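You operate a simulated robot arm through the tools that you are given. There is no shell and no other tool. Be economical: measure what you need, move in short steps, check, and stop when the job is done.

You are at the controls of a simulated robot arm. One attempt, no reset.

JOB
Give the core with the blue cap three turns of tape.
Fine: stand it in the winder jaws, swing the tape arm on, turn the dial, swing the arm away and put the core back. Keep it upright; leave the other core untaped.

Only the result counts: the job must be done as asked and must still hold three seconds after the hand-in. Knocking over, shifting, dropping, spilling or breaking anything else fails it. Lids that push on must go on centred and level and be pressed home; caps that screw on are set level and turned clockwise until they are tight.

ROBOT AND FRAMES
A 6-joint arm with a two-finger parallel gripper, fixed in place. Base frame: the origin is at the foot of the arm, x ahead of it, y to its left, z up; the work surface is at about z = 0. Readings come in mm, rad, newtons and seconds.
With the tool pointing down near the work surface it reaches from about 140 to 580 mm from the base axis. Its first joint turns from -1.152 to 1.152 rad. Payload 2.1 kg.
Tool frame: the origin (TCP) lies between the finger pads and is the grasp point; the fingertips stand 30 mm ahead of it; z points along the fingers, y is the line along which they close. Largest opening 94 mm; finger width 28, thickness 10; the body of the gripper, 50 by 96 mm, starts 55 mm behind the TCP.
Orientation is that of the tool frame in the base frame, as a unit quaternion [x, y, z, w]. With the fingers straight down and closing along the base's y, the tool's x points along the base's -x, its y along +y and its z along -z.

CONTROLS
- The arm moves only by the tool servo_tool. Its arguments are lists of equal length, an entry for each row: "grip": the gripper command, from -1 (shut) to 1 (fully open), values between in proportion; "delta_pos": the shift along the base's x, y, z in units of 20 mm (1.0 is 20 mm), a list of three; "dr": the turn, a rotation vector about the base's x, y, z in units of 5 degrees (1.0 is 5 degrees), a list of three. In form: {"grip": [grip, ...], "delta_pos": [[x, y, z], ...], "dr": [[rx, ry, rz], ...]}. A call has 1 to 12 rows; each row shifts and turns the commanded pose from where the row before left it. A call with a number of a shift or a turn outside -1 to 1 is refused whole. Rows are played at 5 a second. More than 50 mm and 0.15 rad between two rows, or a gripper value outside its range, and nothing of the call is played. Where a pose cannot be reached the arm comes as near as it can. A force on the tool above 90 N (or 10 N above the force at the start of the call, whichever is more), or a blocked arm, ends the call early, and 0.2 s more pass. The fingers move at their own pace (about 72 mm/s each) and stop on an object; they squeeze with about 23 N. The grip force told is the motor's: it shows also when the fingers shut on nothing. Time passes only in rows, and 0.2 s behind the last, so rows that do not move let the fingers close. It gives the time, the measured TCP pose, the force on the tool (base axes), the opening and the grip force at its end, in the units of the frame above (readings bear some noise), with the torque about the TCP (base axes, N m) and any sound that the robot's microphone picked up, and new pictures: "views" is both (left out), scene, wrist or none.
- Cameras (640 x 400 px; columns grow to the right, rows downward): "scene" is fixed at [45.2, -362.3, 485.1]; the picture's right is [0.87, -0.50, 0.00], its down [-0.28, -0.48, -0.83] and it looks along [0.41, 0.72, -0.56] (base axes); focal length 214 px, centre (320, 200). "wrist" rides on the gripper at [76, 14, -102] in the tool frame; the picture's right is [-0.18, 0.98, 0.00], its down [-0.75, -0.14, -0.64] and it looks along [-0.63, -0.12, 0.77] (tool axes); focal length 243 px, centre (320, 200). There is no depth. A picture from a camera that has moved, and an enlarged one, comes with that camera's place and axes in the base frame and with its lens.
- enlarge(camera, box): a new picture of the part [left, top, right, bottom] of that camera's present view, enlarged. No time passes.
- finish_job(): hands the job in; it is judged then, once.

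Go step by step. Nothing tells you positions but the pictures and the camera data: compare them with the known pose of the tool, close in by small moves and look again before you grip or let go. The budget is 120 turns and 200 pictures, counting those below and the enlarged ones. Unless the task says otherwise, let go and move clear before handing in, and close with one line.

The tools are called as name(argument=value, ...) on one line, values as JSON. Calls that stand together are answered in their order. servo_tool: Moves the arm, as the interface text tells. Its arguments: {"type":"object","properties":{"grip":{"type":"array"},"delta_pos":{"type":"array"},"dr":{"type":"array"},"views":{"type":"string","enum":["both","scene","wrist","none"]}},"required":["grip","delta_pos","dr"]} The other tools are called the same way: enlarge (camera, box) takes an enlarged picture of a part of a camera's view; finish_job () hands the job in.

At the start:

```text
clock: 0.0
position: [279.3, -49.8, 446.4]
tool_rot: [0.001, 1.0, 0.0, 0.0]
wrist_force: [-0.3, 0.2, -0.3]
moment: [-0.01, -0.03, 0.01]
width: 94.3
grip_force: 0.0
```

scene: 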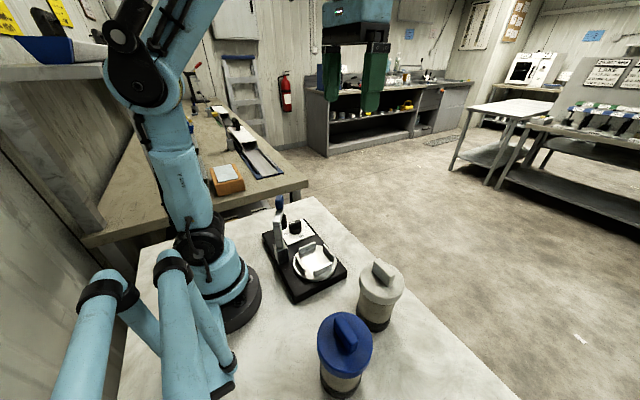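
wrist: 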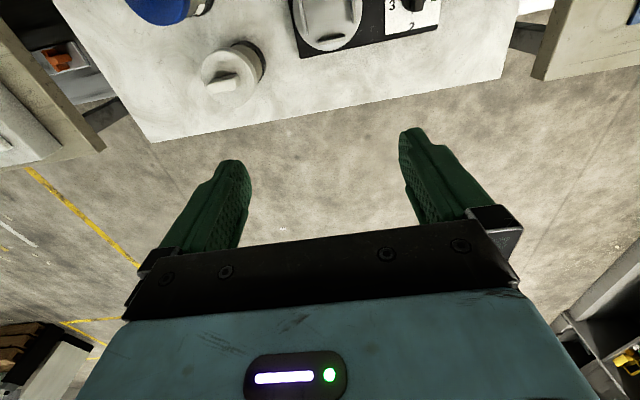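

I see a blue-capped core and a white-capped core on the table, and a winder with jaws, a dial and a tape arm. I'll enlarge the views to measure them.

enlarge(camera="scene", box=[240, 180, 420, 310])

enlarge(camera="scene", box=[280, 240, 460, 400])

enlarge(camera="wrist", box=[110, 0, 530, 140])

```text
3.08 times, centred on (330, 245) of scene
camera zoom: at [45.2, -362.3, 485.1], right [0.87, -0.5, 0.0], down [-0.28, -0.48, -0.83], along [0.41, 0.72, -0.56], focal length 660 px, centre (289, 62)
```

zoom: 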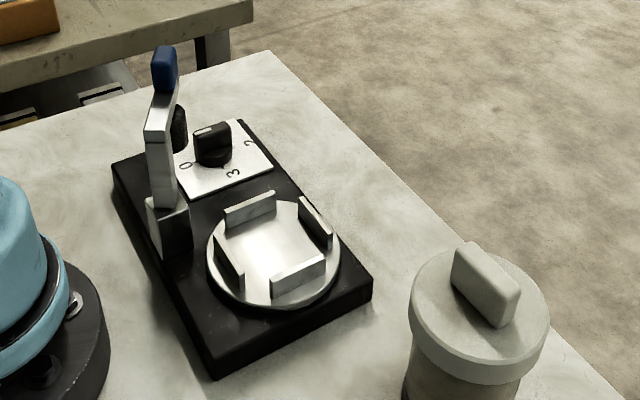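

```text
2.50 times, centred on (370, 320) of scene
camera zoom: at [45.2, -362.3, 485.1], right [0.87, -0.5, 0.0], down [-0.28, -0.48, -0.83], along [0.41, 0.72, -0.56], focal length 536 px, centre (195, -100)
```

zoom: 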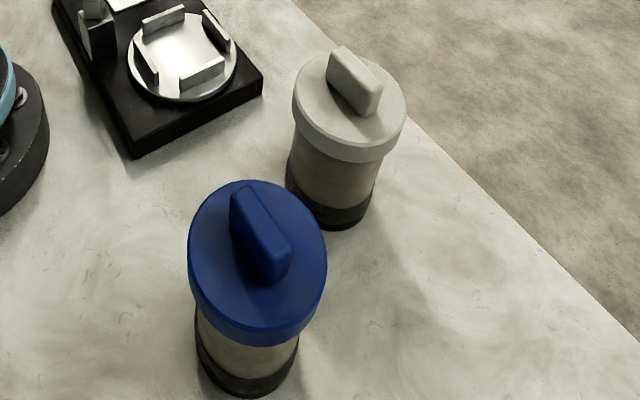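

```text
1.52 times, centred on (320, 70) of wrist
camera zoom: at [203.1, -36.1, 548.2], right [0.18, 0.98, 0.0], down [0.75, -0.14, 0.64], along [0.63, -0.12, -0.77], focal length 370 px, centre (320, 398)
```

zoom: 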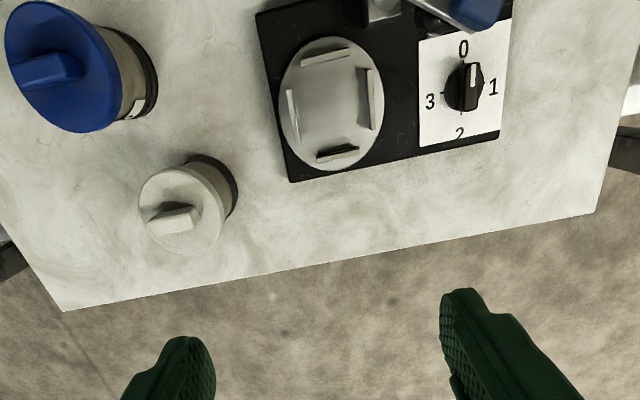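

Both cameras agree on these positions: blue cap about (152,-254,120), white cap about (273,-200,120), platter about (219,-30,40), dial about (229,114,45), and the tape arm near (150–180, 30–80). I'll move over the winder for a closer look.

servo_tool(grip=[1, 1, 1, 1, 1, 1, 1, 1], delta_pos=[[-0.49, 0.5, -0.9], [-0.49, 0.5, -0.9], [-0.49, 0.5, -0.9], [-0.49, 0.5, -0.9], [-0.49, 0.5, -0.9], [-0.49, 0.5, -0.9], [-0.49, 0.5, -0.9], [-0.49, 0.5, -0.9]], dr=[[0, 0, 0], [0, 0, 0], [0, 0, 0], [0, 0, 0], [0, 0, 0], [0, 0, 0], [0, 0, 0], [0, 0, 0]])

```text
clock: 1.8
position: [200.1, 30.9, 301.8]
tool_rot: [0.0, 1.0, 0.0, 0.001]
wrist_force: [-0.3, -0.5, 0.1]
moment: [-0.04, 0.01, -0.02]
width: 93.6
grip_force: 0.0
camera wrist: at [124.3, 44.2, 404.4], right [0.18, 0.98, 0.0], down [0.75, -0.14, 0.64], along [0.63, -0.12, -0.77], focal length 243 px, centre (320, 200)
```

scene: 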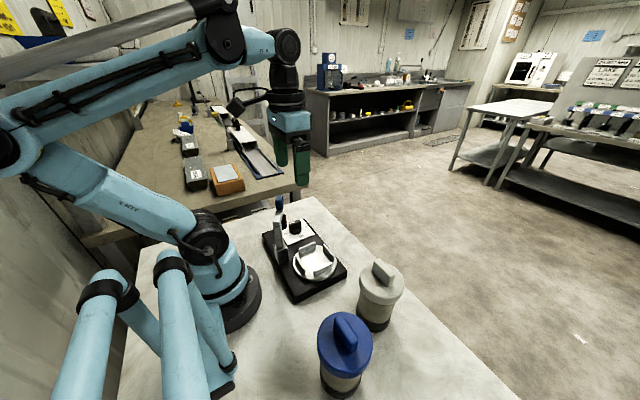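
wrist: 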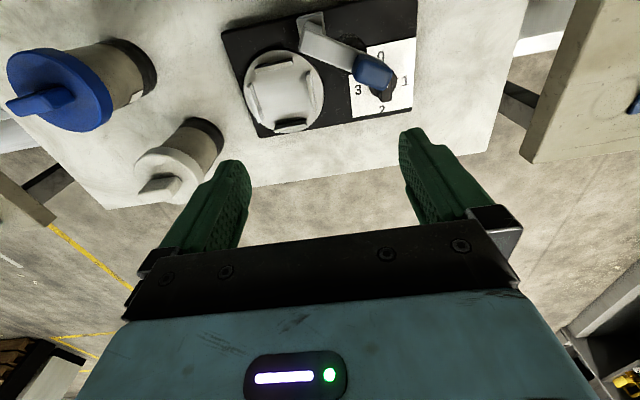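

enlarge(camera="wrist", box=[210, 0, 430, 140])

enlarge(camera="wrist", box=[0, 20, 260, 210])

enlarge(camera="scene", box=[250, 190, 330, 250])

```text
2.86 times, centred on (320, 70) of wrist
camera zoom: at [124.3, 44.2, 404.4], right [0.18, 0.98, 0.0], down [0.75, -0.14, 0.64], along [0.63, -0.12, -0.77], focal length 693 px, centre (320, 571)
```

zoom: 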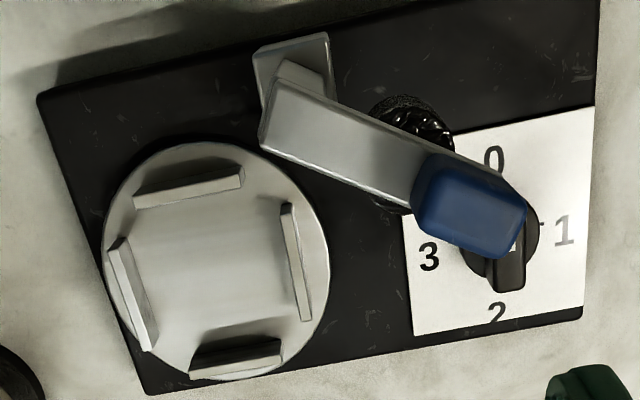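

```text
2.11 times, centred on (130, 115) of wrist
camera zoom: at [124.3, 44.2, 404.4], right [0.18, 0.98, 0.0], down [0.75, -0.14, 0.64], along [0.63, -0.12, -0.77], focal length 511 px, centre (720, 379)
```

zoom: 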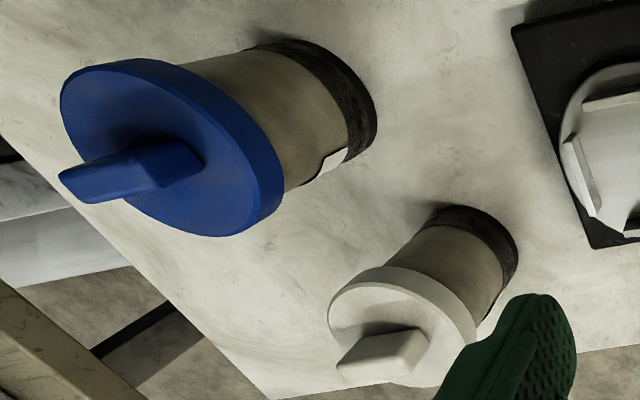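

```text
6.67 times, centred on (290, 220) of scene
camera zoom: at [45.2, -362.3, 485.1], right [0.87, -0.5, 0.0], down [-0.28, -0.48, -0.83], along [0.41, 0.72, -0.56], focal length 1430 px, centre (520, 67)
```

zoom: 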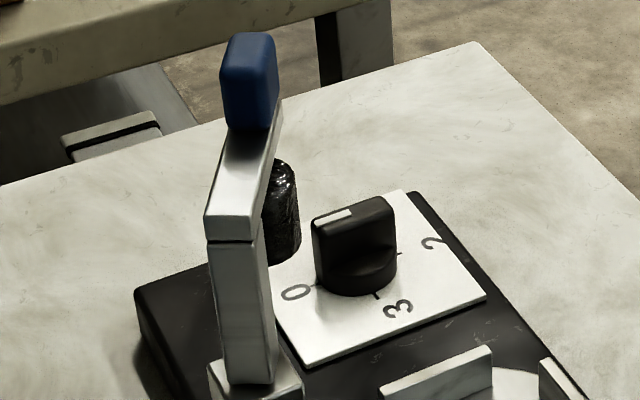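

The tape arm is a bar on a post at about (155,30), with a blue knob at its end and the roll hanging underneath. The dial pointer is at 0 and the numbers run clockwise. Next I'll go above the blue core, turning the tool -90° so the fingers can straddle its fin.

servo_tool(grip=[1, 1, 1, 1, 1, 1, 1, 1, 1], delta_pos=[[-0.13, -0.79, 0], [-0.13, -0.79, 0], [-0.13, -0.79, 0], [-0.13, -0.79, 0], [-0.13, -0.79, 0], [-0.13, -0.79, 0], [-0.13, -0.79, 0], [-0.13, -0.79, 0], [-0.13, -0.79, 0]], dr=[[0, 0, -1], [0, 0, -1], [0, 0, -1], [0, 0, -1], [0, 0, -1], [0, 0, -1], [0, 0, -1], [0, 0, -1], [0, 0, -1]], views="none")

servo_tool(grip=[1, 1, 1, 1, 1, 1, 1, 1, 1], delta_pos=[[-0.13, -0.79, 0], [-0.13, -0.79, 0], [-0.13, -0.79, 0], [-0.13, -0.79, 0], [-0.13, -0.79, 0], [-0.13, -0.79, 0], [-0.13, -0.79, 0], [-0.13, -0.79, 0], [-0.13, -0.79, 0]], dr=[[0, 0, -1], [0, 0, -1], [0, 0, -1], [0, 0, -1], [0, 0, -1], [0, 0, -1], [0, 0, -1], [0, 0, -1], [0, 0, -1]])

```text
clock: 3.8
position: [176.6, -113.9, 303.2]
tool_rot: [0.383, 0.924, 0.0, -0.001]
wrist_force: [-0.2, 0.3, -0.5]
moment: [0.01, -0.01, -0.01]
width: 93.8
grip_force: 0.1
```

```text
clock: 5.8
position: [153.2, -255.2, 302.0]
tool_rot: [0.707, 0.707, 0.001, 0.0]
wrist_force: [-0.6, -0.4, -1.2]
moment: [0.0, 0.0, 0.0]
width: 94.0
grip_force: 0.0
camera wrist: at [168.6, -179.0, 404.2], right [0.98, -0.18, 0.0], down [-0.14, -0.75, 0.64], along [-0.12, -0.63, -0.77], focal length 243 px, centre (320, 200)
```

scene: 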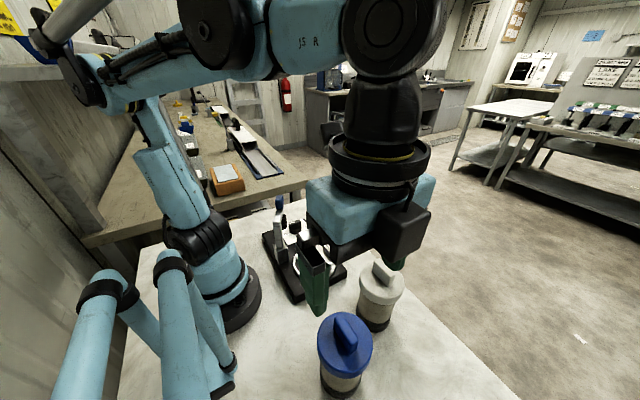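
wrist: 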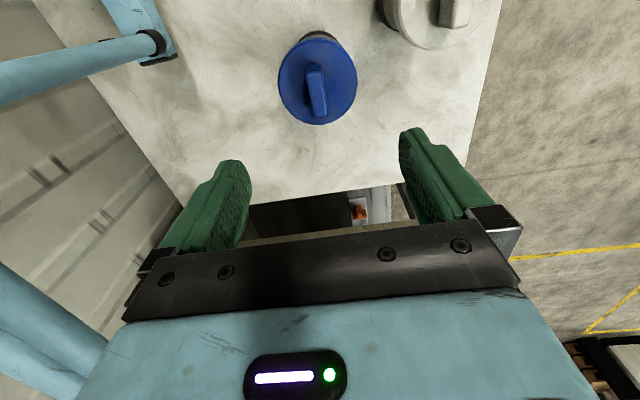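

enlarge(camera="wrist", box=[260, 20, 380, 140])

```text
3.33 times, centred on (320, 80) of wrist
camera zoom: at [168.6, -179.0, 404.2], right [0.98, -0.18, 0.0], down [-0.14, -0.75, 0.64], along [-0.12, -0.63, -0.77], focal length 809 px, centre (320, 600)
```

zoom: 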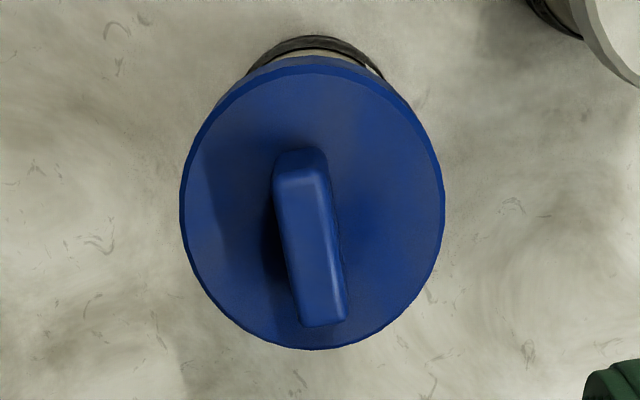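

The fin runs along y at about (151.5,-250), with the cap top near z≈120. I'll come down to just above the fin and check.

servo_tool(grip=[0.2, 0.2, 0.2, 0.2, 0.2, 0.2], delta_pos=[[-0.08, 0.25, -0.9], [0, 0, -0.9], [0, 0, -0.9], [0, 0, -0.9], [0, 0, -0.9], [0, 0, -0.9]], dr=[[0, 0, 0], [0, 0, 0], [0, 0, 0], [0, 0, 0], [0, 0, 0], [0, 0, 0]])

```text
clock: 7.2
position: [151.7, -249.1, 194.0]
tool_rot: [0.707, 0.707, 0.0, 0.0]
wrist_force: [0.7, -0.1, 0.4]
moment: [-0.01, -0.02, -0.02]
width: 56.5
grip_force: 0.0
camera wrist: at [166.9, -173.1, 296.2], right [0.98, -0.18, 0.0], down [-0.14, -0.75, 0.64], along [-0.12, -0.63, -0.77], focal length 243 px, centre (320, 200)
```

scene: 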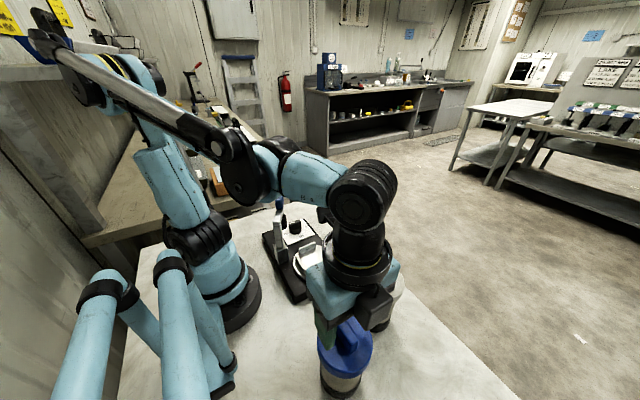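
wrist: 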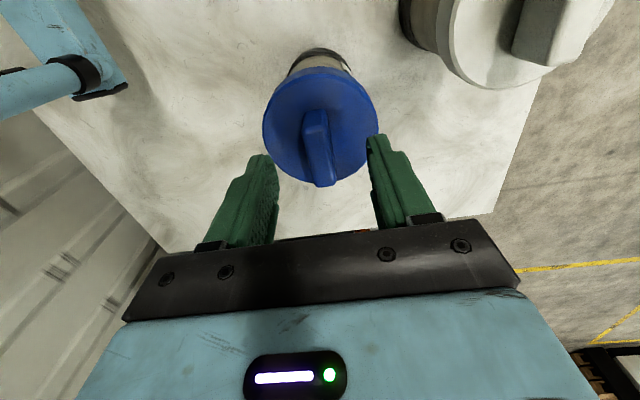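

The tool is centred on the fin. I'll descend so the fingers straddle it, then close.

servo_tool(grip=[0.2, 0.2, 0.2, -1, -1, -1, -1], delta_pos=[[0, 0, -0.9], [0, 0, -0.8], [0, 0, -0.2], [0, 0, 0], [0, 0, 0], [0, 0, 0], [0, 0, 0]], dr=[[0, 0, 0], [0, 0, 0], [0, 0, 0], [0, 0, 0], [0, 0, 0], [0, 0, 0], [0, 0, 0]])

```text
clock: 7.9
position: [151.4, -249.9, 164.4]
tool_rot: [0.707, 0.708, 0.002, -0.004]
wrist_force: [-2.4, 3.2, 25.8]
moment: [0.01, -0.09, -0.01]
width: 56.5
grip_force: 0.1
stopped in row 3: the force on the tool passed its limit at 114 N (the readings are from after the stop); the commanded pose is now the measured one
camera wrist: at [167.7, -174.4, 266.4], right [0.98, -0.18, -0.01], down [-0.14, -0.76, 0.64], along [-0.12, -0.63, -0.77], focal length 243 px, centre (320, 200)
```

scene: 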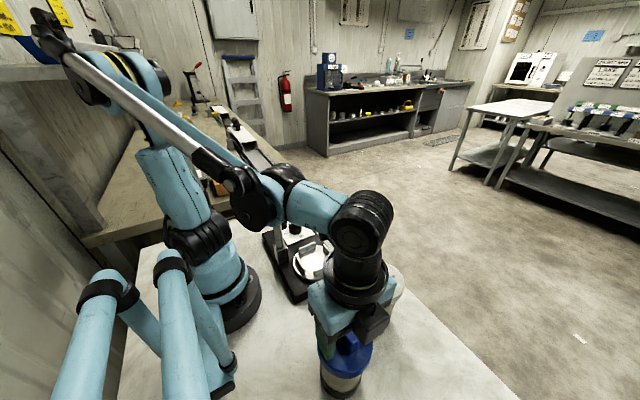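
wrist: 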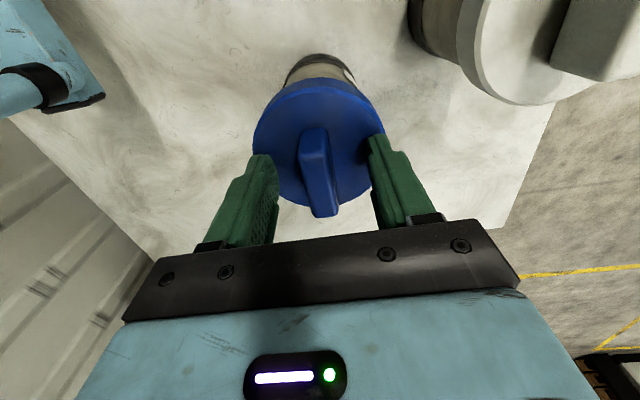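

The fingertips touched the cap top, so it sits at z≈134. I'll back off 3 mm and close on the fin.

servo_tool(grip=[0.2, -1, -1, -1, -1], delta_pos=[[0, 0.05, 0.2], [0, 0, 0], [0, 0, 0], [0, 0, 0], [0, 0, 0]], dr=[[0, 0, 0], [0, 0, 0], [0, 0, 0], [0, 0, 0], [0, 0, 0]])

```text
clock: 9.1
position: [152.8, -248.2, 167.7]
tool_rot: [0.706, 0.708, 0.001, -0.003]
wrist_force: [0.4, -1.3, -2.0]
moment: [-0.04, 0.01, 0.0]
width: 19.4
grip_force: 23.2
camera wrist: at [167.5, -173.2, 269.7], right [0.98, -0.18, 0.0], down [-0.14, -0.76, 0.64], along [-0.12, -0.63, -0.77], focal length 243 px, centre (320, 200)
```

scene: 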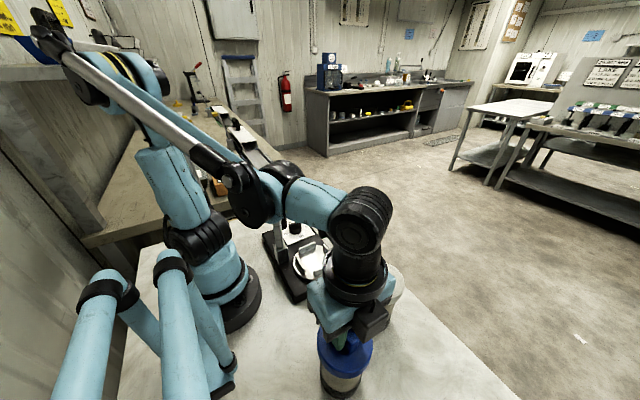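
wrist: 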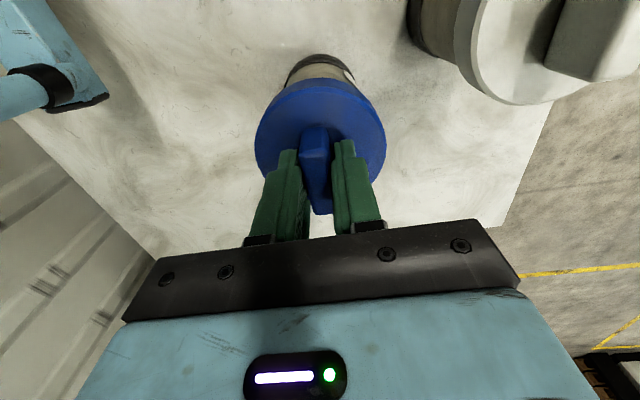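

I have the fin (19.4 mm wide) with the TCP at (152.8,-248.2,167.7) while the core stands on the table. I'll do a small test lift.

servo_tool(grip=[-1, -1, -1], delta_pos=[[0, 0, 0.4], [0, 0, 0.8], [0, 0, 0.8]], dr=[[0, 0, 0], [0, 0, 0], [0, 0, 0]])

enlarge(camera="scene", box=[280, 280, 420, 400])

```text
clock: 9.9
position: [152.6, -247.7, 207.7]
tool_rot: [0.707, 0.707, 0.0, -0.003]
wrist_force: [-0.3, 0.1, -6.1]
moment: [-0.02, 0.02, 0.02]
width: 19.3
grip_force: 22.9
camera wrist: at [167.7, -173.3, 309.4], right [0.98, -0.18, 0.0], down [-0.14, -0.76, 0.64], along [-0.12, -0.63, -0.77], focal length 243 px, centre (320, 200)
```

scene: 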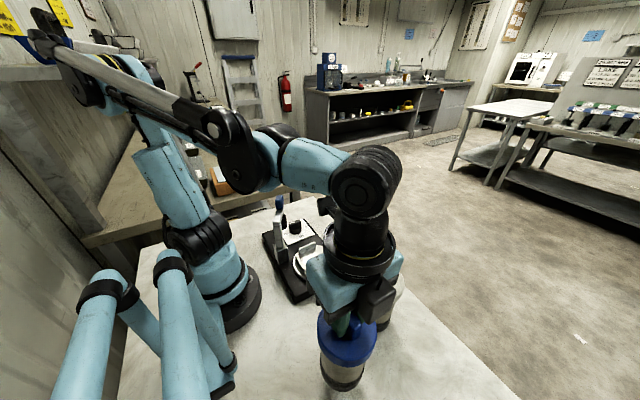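
wrist: 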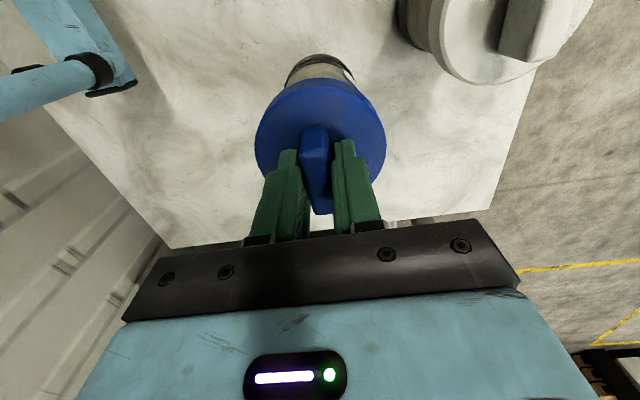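

```text
3.33 times, centred on (350, 340) of scene
camera zoom: at [45.2, -362.3, 485.1], right [0.87, -0.5, 0.0], down [-0.28, -0.48, -0.83], along [0.41, 0.72, -0.56], focal length 715 px, centre (220, -267)
```

zoom: 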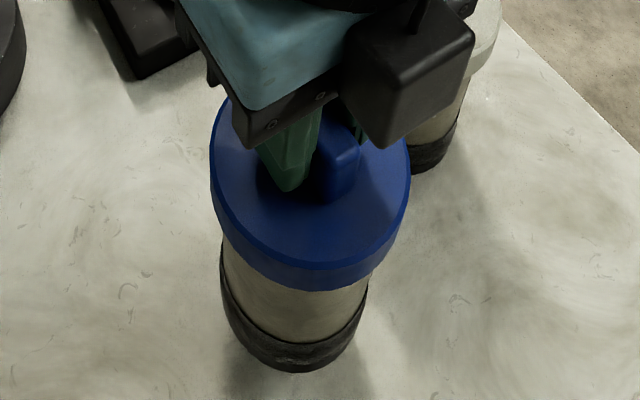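

The whole core lifted cleanly and hangs upright. I'll carry it past the white core, keeping to small x, and hover above the jaws at about (219.5,-28).

servo_tool(grip=[-1, -1, -1, -1, -1, -1, -1, -1], delta_pos=[[0, 0, 0.9], [0, 0, 0.95], [0, 0.9, 0], [0, 0.9, 0], [0, 0.9, 0], [0, 0.9, 0], [0, 0.9, 0], [0, 0.9, 0]], dr=[[0, 0, 0], [0, 0, 0], [0, 0, 0], [0, 0, 0], [0, 0, 0], [0, 0, 0], [0, 0, 0], [0, 0, 0]], views="none")

servo_tool(grip=[-1, -1, -1, -1, -1, -1], delta_pos=[[0.56, 0.93, 0], [0.56, 0.93, 0], [0.56, 0.93, 0], [0.56, 0.93, 0], [0.56, 0.93, 0], [0.56, 0.93, 0]], dr=[[0, 0, 0], [0, 0, 0], [0, 0, 0], [0, 0, 0], [0, 0, 0], [0, 0, 0]])

enlarge(camera="scene", box=[240, 180, 400, 310])

enlarge(camera="wrist", box=[200, 0, 440, 150])

```text
clock: 11.7
position: [152.6, -141.4, 243.7]
tool_rot: [0.708, 0.707, 0.001, -0.004]
wrist_force: [0.7, 0.3, -5.5]
moment: [-0.01, 0.0, -0.03]
width: 19.4
grip_force: 23.0
```

```text
clock: 13.1
position: [219.8, -29.9, 242.7]
tool_rot: [0.707, 0.707, 0.001, -0.003]
wrist_force: [1.0, 1.1, -5.4]
moment: [0.01, 0.0, 0.0]
width: 19.2
grip_force: 23.0
camera wrist: at [234.9, 45.8, 346.1], right [0.98, -0.18, 0.0], down [-0.14, -0.76, 0.64], along [-0.12, -0.63, -0.77], focal length 243 px, centre (320, 200)
```

scene: 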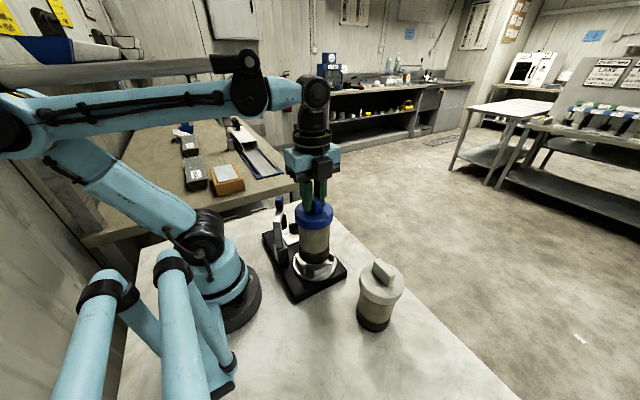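
wrist: 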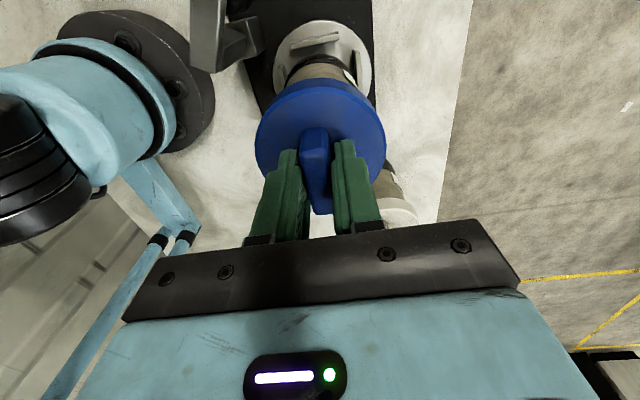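

```text
3.08 times, centred on (320, 245) of scene
camera zoom: at [45.2, -362.3, 485.1], right [0.87, -0.5, 0.0], down [-0.28, -0.48, -0.83], along [0.41, 0.72, -0.56], focal length 660 px, centre (320, 62)
```

zoom: 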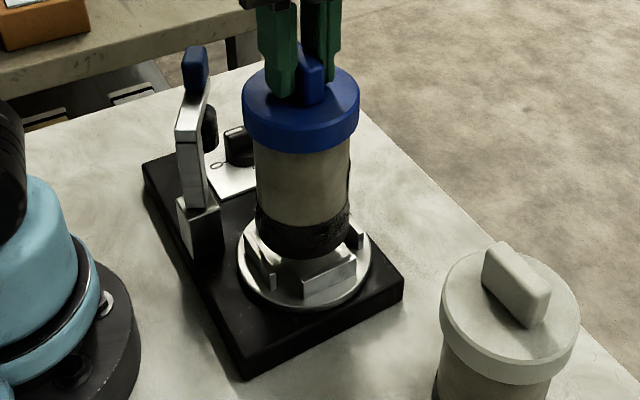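

```text
2.67 times, centred on (320, 75) of wrist
camera zoom: at [234.9, 45.8, 346.1], right [0.98, -0.18, 0.0], down [-0.14, -0.76, 0.64], along [-0.12, -0.63, -0.77], focal length 647 px, centre (320, 533)
```

zoom: 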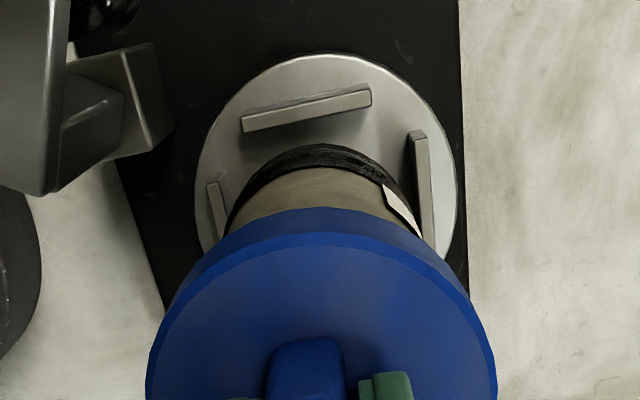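

The core hovers above the jaws, and the disc centre looks offset from it by about (+3,+2) mm. I'll correct that, lower to just above the jaw tips and look again.

servo_tool(grip=[-1, -1, -1], delta_pos=[[0.15, 0.11, -0.3], [0, 0, -0.4], [0, 0, 0]], dr=[[0, 0, 0], [0, 0, 0], [0, 0, 0]], views="none")

enlarge(camera="scene", box=[280, 220, 350, 310])

enlarge(camera="wrist", box=[250, 0, 400, 100])

```text
clock: 13.9
position: [222.5, -27.1, 230.6]
tool_rot: [0.706, 0.708, 0.0, -0.003]
wrist_force: [0.3, -1.3, -6.3]
moment: [-0.01, 0.02, 0.01]
width: 19.8
grip_force: 23.0
```

```text
4.44 times, centred on (315, 265) of scene
camera zoom: at [45.2, -362.3, 485.1], right [0.87, -0.5, 0.0], down [-0.28, -0.48, -0.83], along [0.41, 0.72, -0.56], focal length 953 px, centre (342, -89)
```

zoom: 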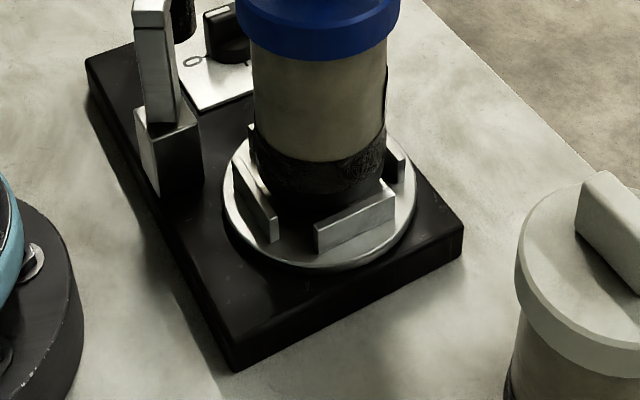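

```text
4.00 times, centred on (325, 50) of wrist
camera zoom: at [237.8, 48.2, 332.4], right [0.98, -0.18, 0.0], down [-0.14, -0.76, 0.64], along [-0.12, -0.63, -0.77], focal length 970 px, centre (300, 800)
```

zoom: 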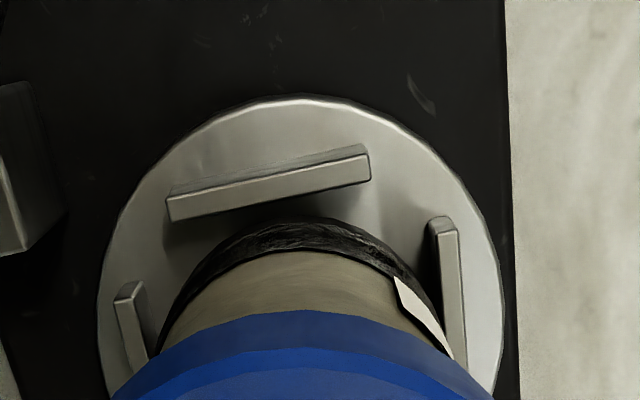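

The core is nearly centred, with a few mm of clearance to each jaw. I'll nudge it by (-0.7,+0.5) and go down slowly.

servo_tool(grip=[-1, -1, -1, -1, -1, -1], delta_pos=[[-0.035, 0.025, -0.1], [0, 0, -0.25], [0, 0, -0.25], [0, 0, -0.25], [0, 0, -0.25], [0, 0, 0]], dr=[[0, 0, 0], [0, 0, 0], [0, 0, 0], [0, 0, 0], [0, 0, 0], [0, 0, 0]], views="none")

enlarge(camera="scene", box=[280, 220, 350, 310])

enlarge(camera="wrist", box=[250, 0, 400, 100])

```text
clock: 15.3
position: [222.2, -25.9, 207.6]
tool_rot: [0.707, 0.708, 0.0, -0.004]
wrist_force: [-0.2, 0.6, -5.3]
moment: [0.02, 0.01, 0.0]
width: 19.5
grip_force: 22.8
```

```text
4.44 times, centred on (315, 265) of scene
camera zoom: at [45.2, -362.3, 485.1], right [0.87, -0.5, 0.0], down [-0.28, -0.48, -0.83], along [0.41, 0.72, -0.56], focal length 953 px, centre (342, -89)
```

zoom: 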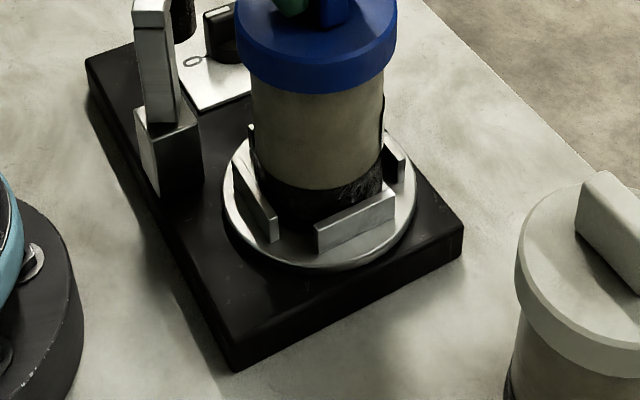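

```text
4.00 times, centred on (325, 50) of wrist
camera zoom: at [236.8, 49.0, 310.6], right [0.98, -0.18, 0.0], down [-0.14, -0.76, 0.64], along [-0.12, -0.63, -0.77], focal length 970 px, centre (300, 800)
```

zoom: 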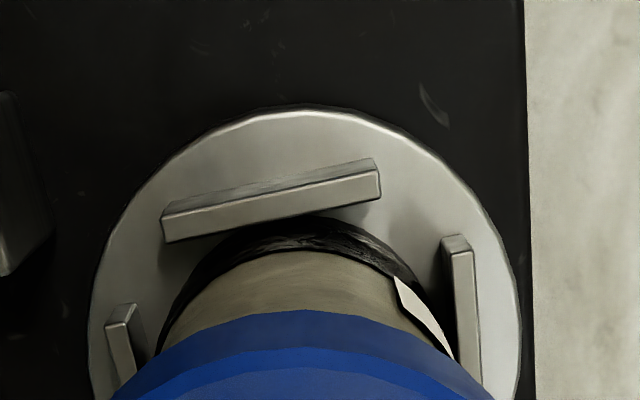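

It's between the jaws without contact. I'll lower gently until it touches.

servo_tool(grip=[-1, -1, -1, -1, -1], delta_pos=[[0, 0, -0.1], [0, 0, -0.1], [0, 0, -0.1], [0, 0, -0.1], [0, 0, 0]], dr=[[0, 0, 0], [0, 0, 0], [0, 0, 0], [0, 0, 0], [0, 0, 0]], views="none")

```text
clock: 16.5
position: [222.0, -26.6, 203.5]
tool_rot: [0.707, 0.708, 0.0, -0.003]
wrist_force: [-11.5, 3.2, 87.6]
moment: [-0.09, 0.29, 0.01]
width: 19.6
grip_force: 22.7
```

It has seated on the platter at z≈36. I'll relieve the press, look, then release.

servo_tool(grip=[-1, -1], delta_pos=[[0, 0, 0.18], [0, 0, 0]], dr=[[0, 0, 0], [0, 0, 0]], views="none")

enlarge(camera="scene", box=[260, 190, 370, 310])

```text
clock: 17.1
position: [222.5, -25.9, 204.0]
tool_rot: [0.706, 0.708, 0.001, -0.002]
wrist_force: [-4.8, -0.1, 27.3]
moment: [-0.14, 0.03, -0.01]
width: 19.6
grip_force: 23.5
```

```text
3.33 times, centred on (315, 250) of scene
camera zoom: at [45.1, -362.3, 485.1], right [0.87, -0.5, 0.0], down [-0.28, -0.48, -0.83], along [0.41, 0.72, -0.56], focal length 715 px, centre (337, 33)
```

zoom: 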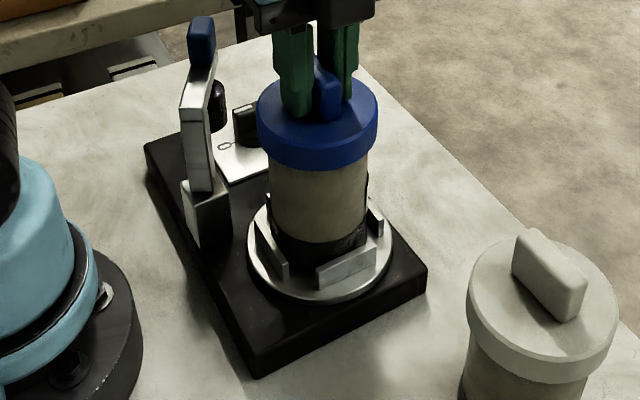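

The core is seated upright. I'll release, rise clear, then go over the tape arm's blue knob, turning the tool to line up with the bar.

servo_tool(grip=[-1, 0.1, 0.1, 0.1, 0.1, 0.1, 0.1, 0.1, 0.1], delta_pos=[[0, 0, 0.05], [0, 0, 0], [0, 0, 0], [0, 0, 0.3], [0, 0, 0.8], [0, 0, 1], [0, 0, 1], [0, 0, 0.5], [0, 0, 0]], dr=[[0, 0, 0], [0, 0, 0], [0, 0, 0], [0, 0, 0], [0, 0, 0], [0, 0, 0], [0, 0, 0], [0, 0, 0], [0, 0, 0]])

enlarge(camera="scene", box=[250, 180, 370, 310])

enlarge(camera="wrist", box=[180, 0, 430, 170])

```text
clock: 19.1
position: [220.3, -26.7, 276.2]
tool_rot: [0.706, 0.708, 0.001, -0.003]
wrist_force: [0.3, 0.5, 0.1]
moment: [0.01, 0.01, 0.0]
width: 51.9
grip_force: 0.1
camera wrist: at [237.0, 48.6, 379.1], right [0.98, -0.18, 0.0], down [-0.14, -0.76, 0.64], along [-0.12, -0.63, -0.77], focal length 243 px, centre (320, 200)
```

scene: 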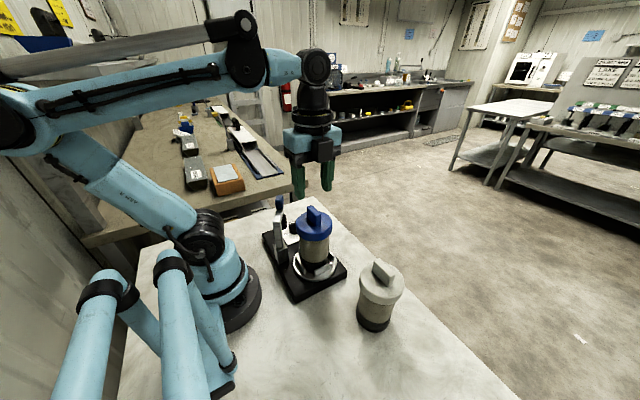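
wrist: 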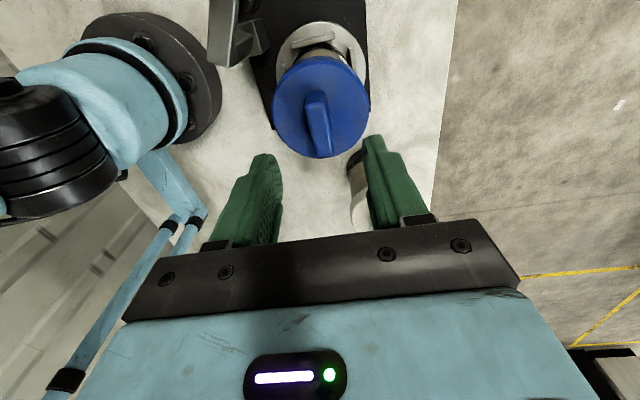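

```text
3.08 times, centred on (310, 245) of scene
camera zoom: at [45.2, -362.3, 485.1], right [0.87, -0.5, 0.0], down [-0.28, -0.48, -0.83], along [0.41, 0.72, -0.56], focal length 660 px, centre (351, 62)
```

zoom: 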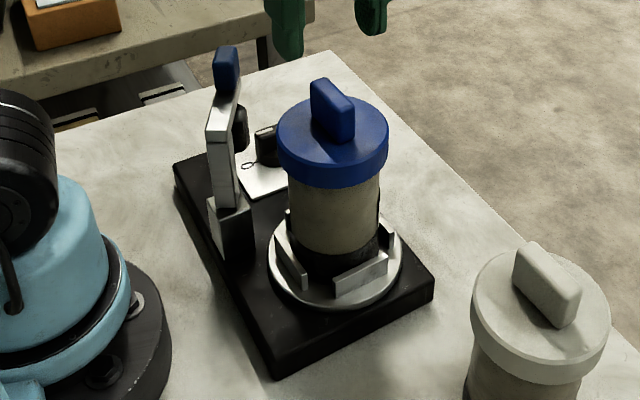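

```text
2.35 times, centred on (305, 85) of wrist
camera zoom: at [237.0, 48.6, 379.1], right [0.98, -0.18, 0.0], down [-0.14, -0.76, 0.64], along [-0.12, -0.63, -0.77], focal length 571 px, centre (355, 471)
```

zoom: 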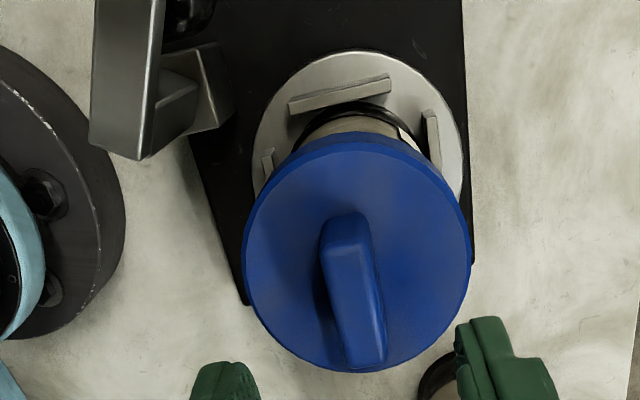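

The core stands upright in the jaws. Now I'll move above the blue knob and rotate the tool by +150°.

servo_tool(grip=[0.1, 0.1, 0.1, 0.1, 0.1, 0.1, 0.1, 0.1, 0.1, 0.1], delta_pos=[[0, 0, 0.2], [0, 0, 0], [0, 0, 0], [0, 0, 0], [0, 0, 0], [0, 0, 0], [0, 0, 0], [0, 0, 0], [0, 0, 0], [0, 0, 0]], dr=[[0, 0, 1], [0, 0, 1], [0, 0, 1], [0, 0, 1], [0, 0, 1], [0, 0, 1], [0, 0, 1], [0, 0, 1], [0, 0, 1], [0, 0, 1]], views="none")

servo_tool(grip=[0.1, 0.1, 0.1, 0.1, 0.1, 0.1, 0.1, 0.1, 0.1, 0.1], delta_pos=[[-0.2, 0.52, 0], [-0.2, 0.52, 0], [-0.2, 0.52, 0], [-0.2, 0.52, 0], [-0.2, 0.52, 0], [-0.2, 0.52, 0], [-0.2, 0.52, 0], [-0.2, 0.52, 0], [-0.2, 0.52, 0], [-0.2, 0.52, 0]], dr=[[0, 0, 1], [0, 0, 1], [0, 0, 1], [0, 0, 1], [0, 0, 1], [0, 0, 1], [0, 0, 1], [0, 0, 1], [0, 0, 1], [0, 0, 1]], views="none")

servo_tool(grip=[0.1, 0.1, 0.1, 0.1, 0.1, 0.1, 0.1, 0.1, 0.1, 0.1], delta_pos=[[0, 0, 0], [0, 0, 0], [0, 0, 0], [0, 0, 0], [0, 0, 0], [0, 0, 0], [0, 0, 0], [0, 0, 0], [0, 0, 0], [0, 0, 0]], dr=[[0, 0, 1], [0, 0, 1], [0, 0, 1], [0, 0, 1], [0, 0, 1], [0, 0, 1], [0, 0, 1], [0, 0, 1], [0, 0, 1], [0, 0, 1]])

```text
clock: 21.3
position: [222.1, -26.9, 280.4]
tool_rot: [0.34, 0.94, 0.0, -0.004]
wrist_force: [-0.1, 0.8, -0.3]
moment: [0.04, 0.03, 0.01]
width: 51.6
grip_force: 0.0
```

```text
clock: 23.5
position: [182.1, 76.6, 280.7]
tool_rot: [-0.088, 0.996, -0.002, -0.002]
wrist_force: [0.1, -0.2, 0.7]
moment: [-0.02, -0.03, -0.01]
width: 51.7
grip_force: 0.0
```

```text
clock: 25.7
position: [182.4, 77.0, 280.6]
tool_rot: [-0.501, 0.865, -0.003, -0.001]
wrist_force: [-0.3, 0.6, 1.5]
moment: [-0.05, 0.01, 0.0]
width: 51.8
grip_force: 0.0
camera wrist: at [132.3, 19.0, 383.0], right [-0.76, 0.65, 0.0], down [0.5, 0.59, 0.64], along [0.42, 0.48, -0.77], focal length 243 px, centre (320, 200)
```

scene: 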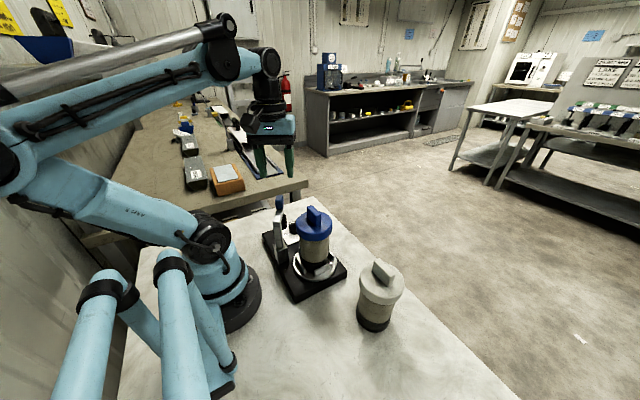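
wrist: 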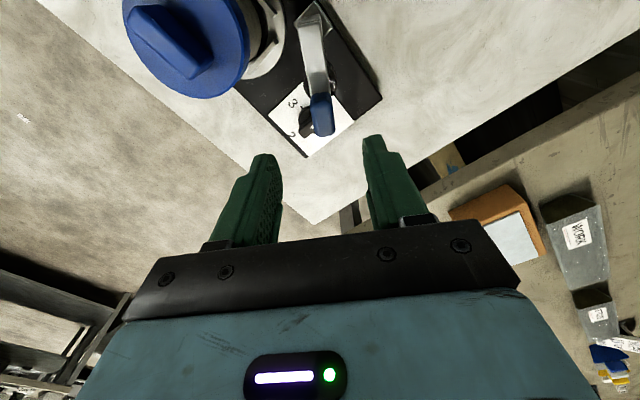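

enlarge(camera="wrist", box=[220, 0, 400, 160])

```text
2.50 times, centred on (310, 80) of wrist
camera zoom: at [132.3, 19.0, 383.0], right [-0.76, 0.65, 0.0], down [0.5, 0.59, 0.64], along [0.42, 0.48, -0.77], focal length 606 px, centre (345, 500)
```

zoom: 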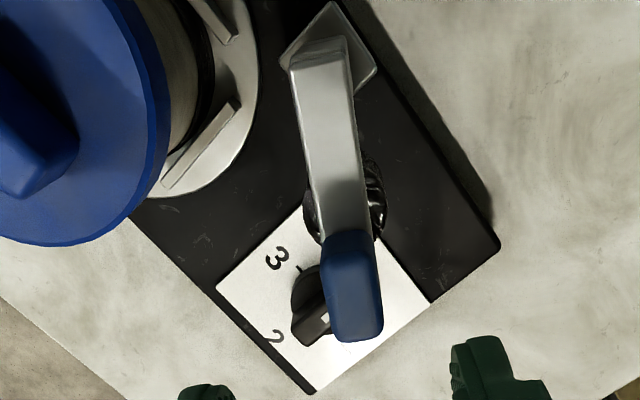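

The knob is right under the tool, with its top at about (179.5,77.6,190) and the bar at about 60°. I'll lower around it with the tips above cap height and close to a loose cage.

servo_tool(grip=[0.1, 0.1, 0.1, 0.1, -0.42, -0.42, -0.42], delta_pos=[[-0.13, 0.03, -0.95], [0, 0, -0.95], [0, 0, -0.95], [0, 0, -0.93], [0, 0, 0], [0, 0, 0], [0, 0, 0]], dr=[[0, 0, 0], [0, 0, 0], [0, 0, 0], [0, 0, 0], [0, 0, 0], [0, 0, 0], [0, 0, 0]])

enlarge(camera="wrist", box=[220, 60, 420, 220])

enlarge(camera="scene", box=[230, 140, 350, 270])

```text
clock: 27.3
position: [179.7, 78.4, 205.3]
tool_rot: [-0.5, 0.866, -0.002, -0.002]
wrist_force: [-0.3, -0.4, 0.0]
moment: [0.02, 0.03, -0.02]
width: 27.3
grip_force: 0.0
camera wrist: at [129.4, 19.8, 307.5], right [-0.76, 0.65, 0.0], down [0.5, 0.59, 0.64], along [0.42, 0.48, -0.77], focal length 243 px, centre (320, 200)
```

scene: 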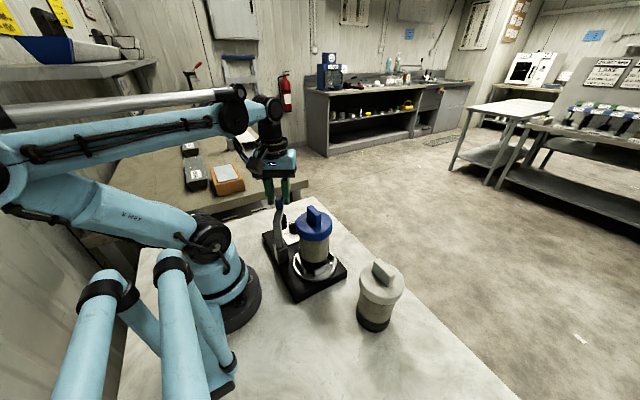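
wrist: 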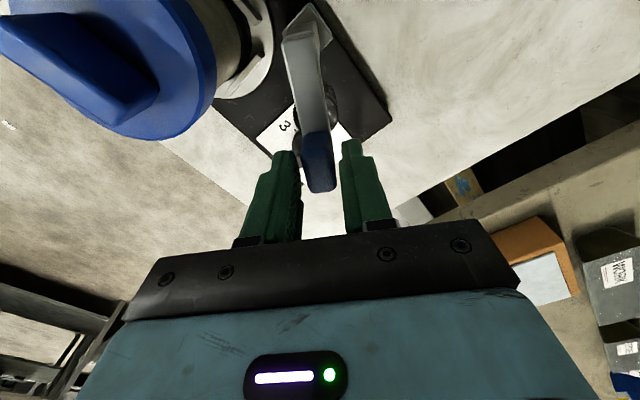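

```text
2.50 times, centred on (320, 140) of wrist
camera zoom: at [129.4, 19.8, 307.5], right [-0.76, 0.65, 0.0], down [0.5, 0.59, 0.64], along [0.42, 0.48, -0.77], focal length 606 px, centre (320, 350)
```

zoom: 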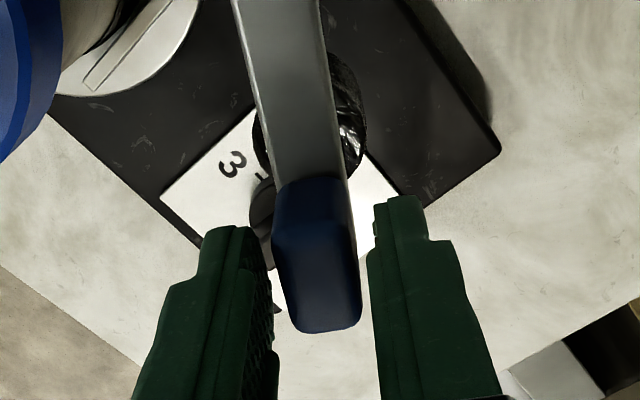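

```text
3.08 times, centred on (290, 205) of scene
camera zoom: at [45.2, -362.3, 485.1], right [0.87, -0.5, 0.0], down [-0.28, -0.48, -0.83], along [0.41, 0.72, -0.56], focal length 660 px, centre (412, 185)
```

zoom: 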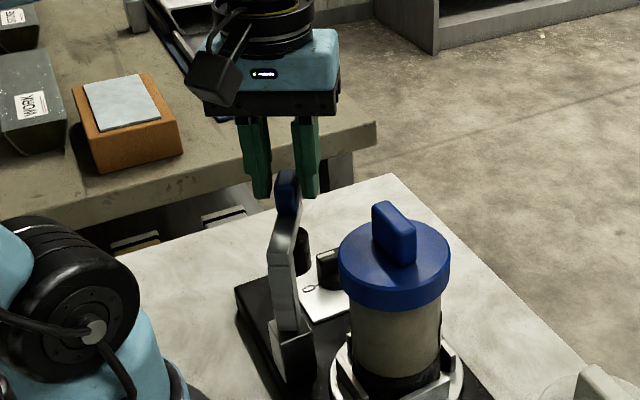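

The knob sits loosely caged between the fingers. I'll swing the arm clockwise about its pivot near (153,31), 30° to begin with.

servo_tool(grip=[-0.42, -0.42, -0.42, -0.42, -0.42, -0.42], delta_pos=[[0.2, -0.125, 0], [0.185, -0.14, 0], [0.17, -0.16, 0], [0.16, -0.17, 0], [0.14, -0.185, 0], [0.125, -0.2, 0]], dr=[[0, 0, -1], [0, 0, -1], [0, 0, -1], [0, 0, -1], [0, 0, -1], [0, 0, -1]], views="wrist")

enlarge(camera="wrist", box=[220, 0, 420, 220])

```text
clock: 28.7
position: [200.1, 58.4, 204.8]
tool_rot: [-0.259, 0.966, -0.002, -0.002]
wrist_force: [0.4, 0.5, 0.5]
moment: [0.01, -0.01, -0.02]
width: 27.3
grip_force: 0.0
camera wrist: at [126.9, 33.0, 307.7], right [-0.33, 0.94, 0.0], down [0.73, 0.26, 0.64], along [0.6, 0.21, -0.77], focal length 243 px, centre (320, 200)
```

wrist: 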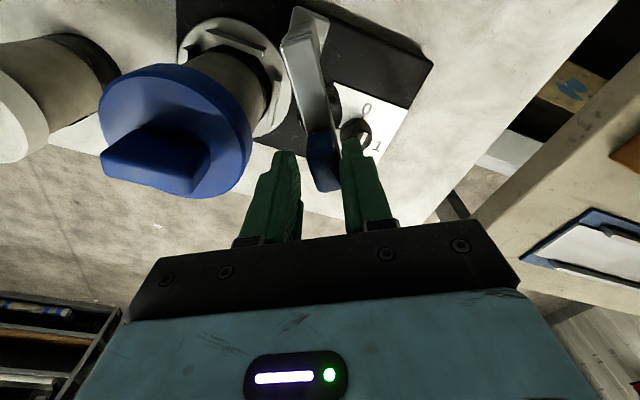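

```text
1.82 times, centred on (320, 110) of wrist
camera zoom: at [126.9, 33.0, 307.7], right [-0.33, 0.94, 0.0], down [0.73, 0.26, 0.64], along [0.6, 0.21, -0.77], focal length 441 px, centre (320, 364)
```

zoom: 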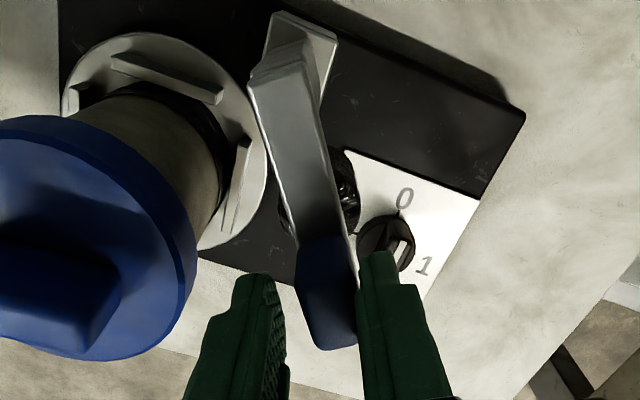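

The arm follows freely. I'll swing another 30°.

servo_tool(grip=[-0.42, -0.42, -0.42, -0.42, -0.42, -0.42], delta_pos=[[0.11, -0.207, 0], [0.09, -0.215, 0], [0.07, -0.225, 0], [0.05, -0.225, 0], [0.03, -0.23, 0], [0.01, -0.235, 0]], dr=[[0, 0, -1], [0, 0, -1], [0, 0, -1], [0, 0, -1], [0, 0, -1], [0, 0, -1]], views="wrist")

enlarge(camera="wrist", box=[220, 0, 420, 220])

enlarge(camera="scene", box=[230, 140, 350, 300])

```text
clock: 30.1
position: [206.1, 32.2, 204.6]
tool_rot: [0.001, 1.0, -0.002, -0.003]
wrist_force: [0.1, -0.1, 0.5]
moment: [-0.01, 0.0, 0.01]
width: 27.1
grip_force: 0.1
camera wrist: at [131.2, 46.2, 307.4], right [0.19, 0.98, 0.0], down [0.76, -0.14, 0.64], along [0.63, -0.12, -0.77], focal length 243 px, centre (320, 200)
```

wrist: 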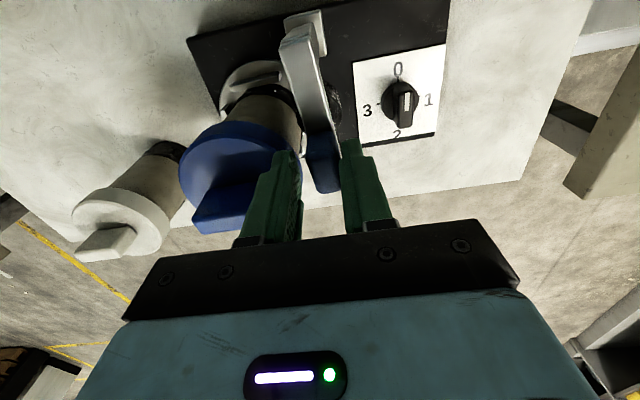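

```text
1.82 times, centred on (320, 110) of wrist
camera zoom: at [131.2, 46.2, 307.4], right [0.19, 0.98, 0.0], down [0.76, -0.14, 0.64], along [0.63, -0.12, -0.77], focal length 441 px, centre (320, 364)
```

zoom: 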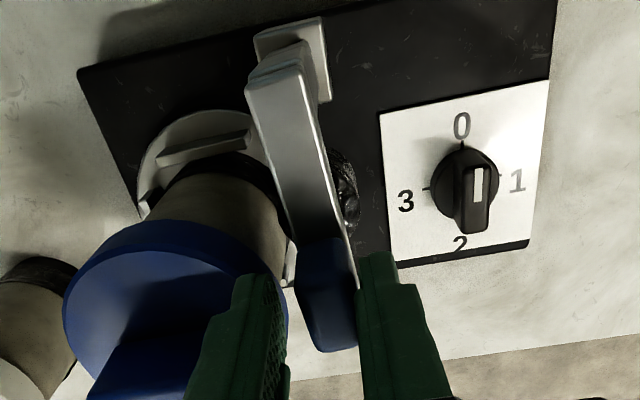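

```text
2.50 times, centred on (290, 220) of scene
camera zoom: at [45.2, -362.3, 485.1], right [0.87, -0.5, 0.0], down [-0.28, -0.48, -0.83], along [0.41, 0.72, -0.56], focal length 536 px, centre (395, 150)
```

zoom: 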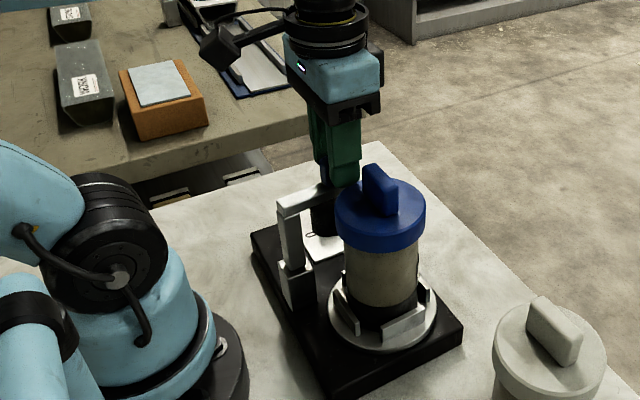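

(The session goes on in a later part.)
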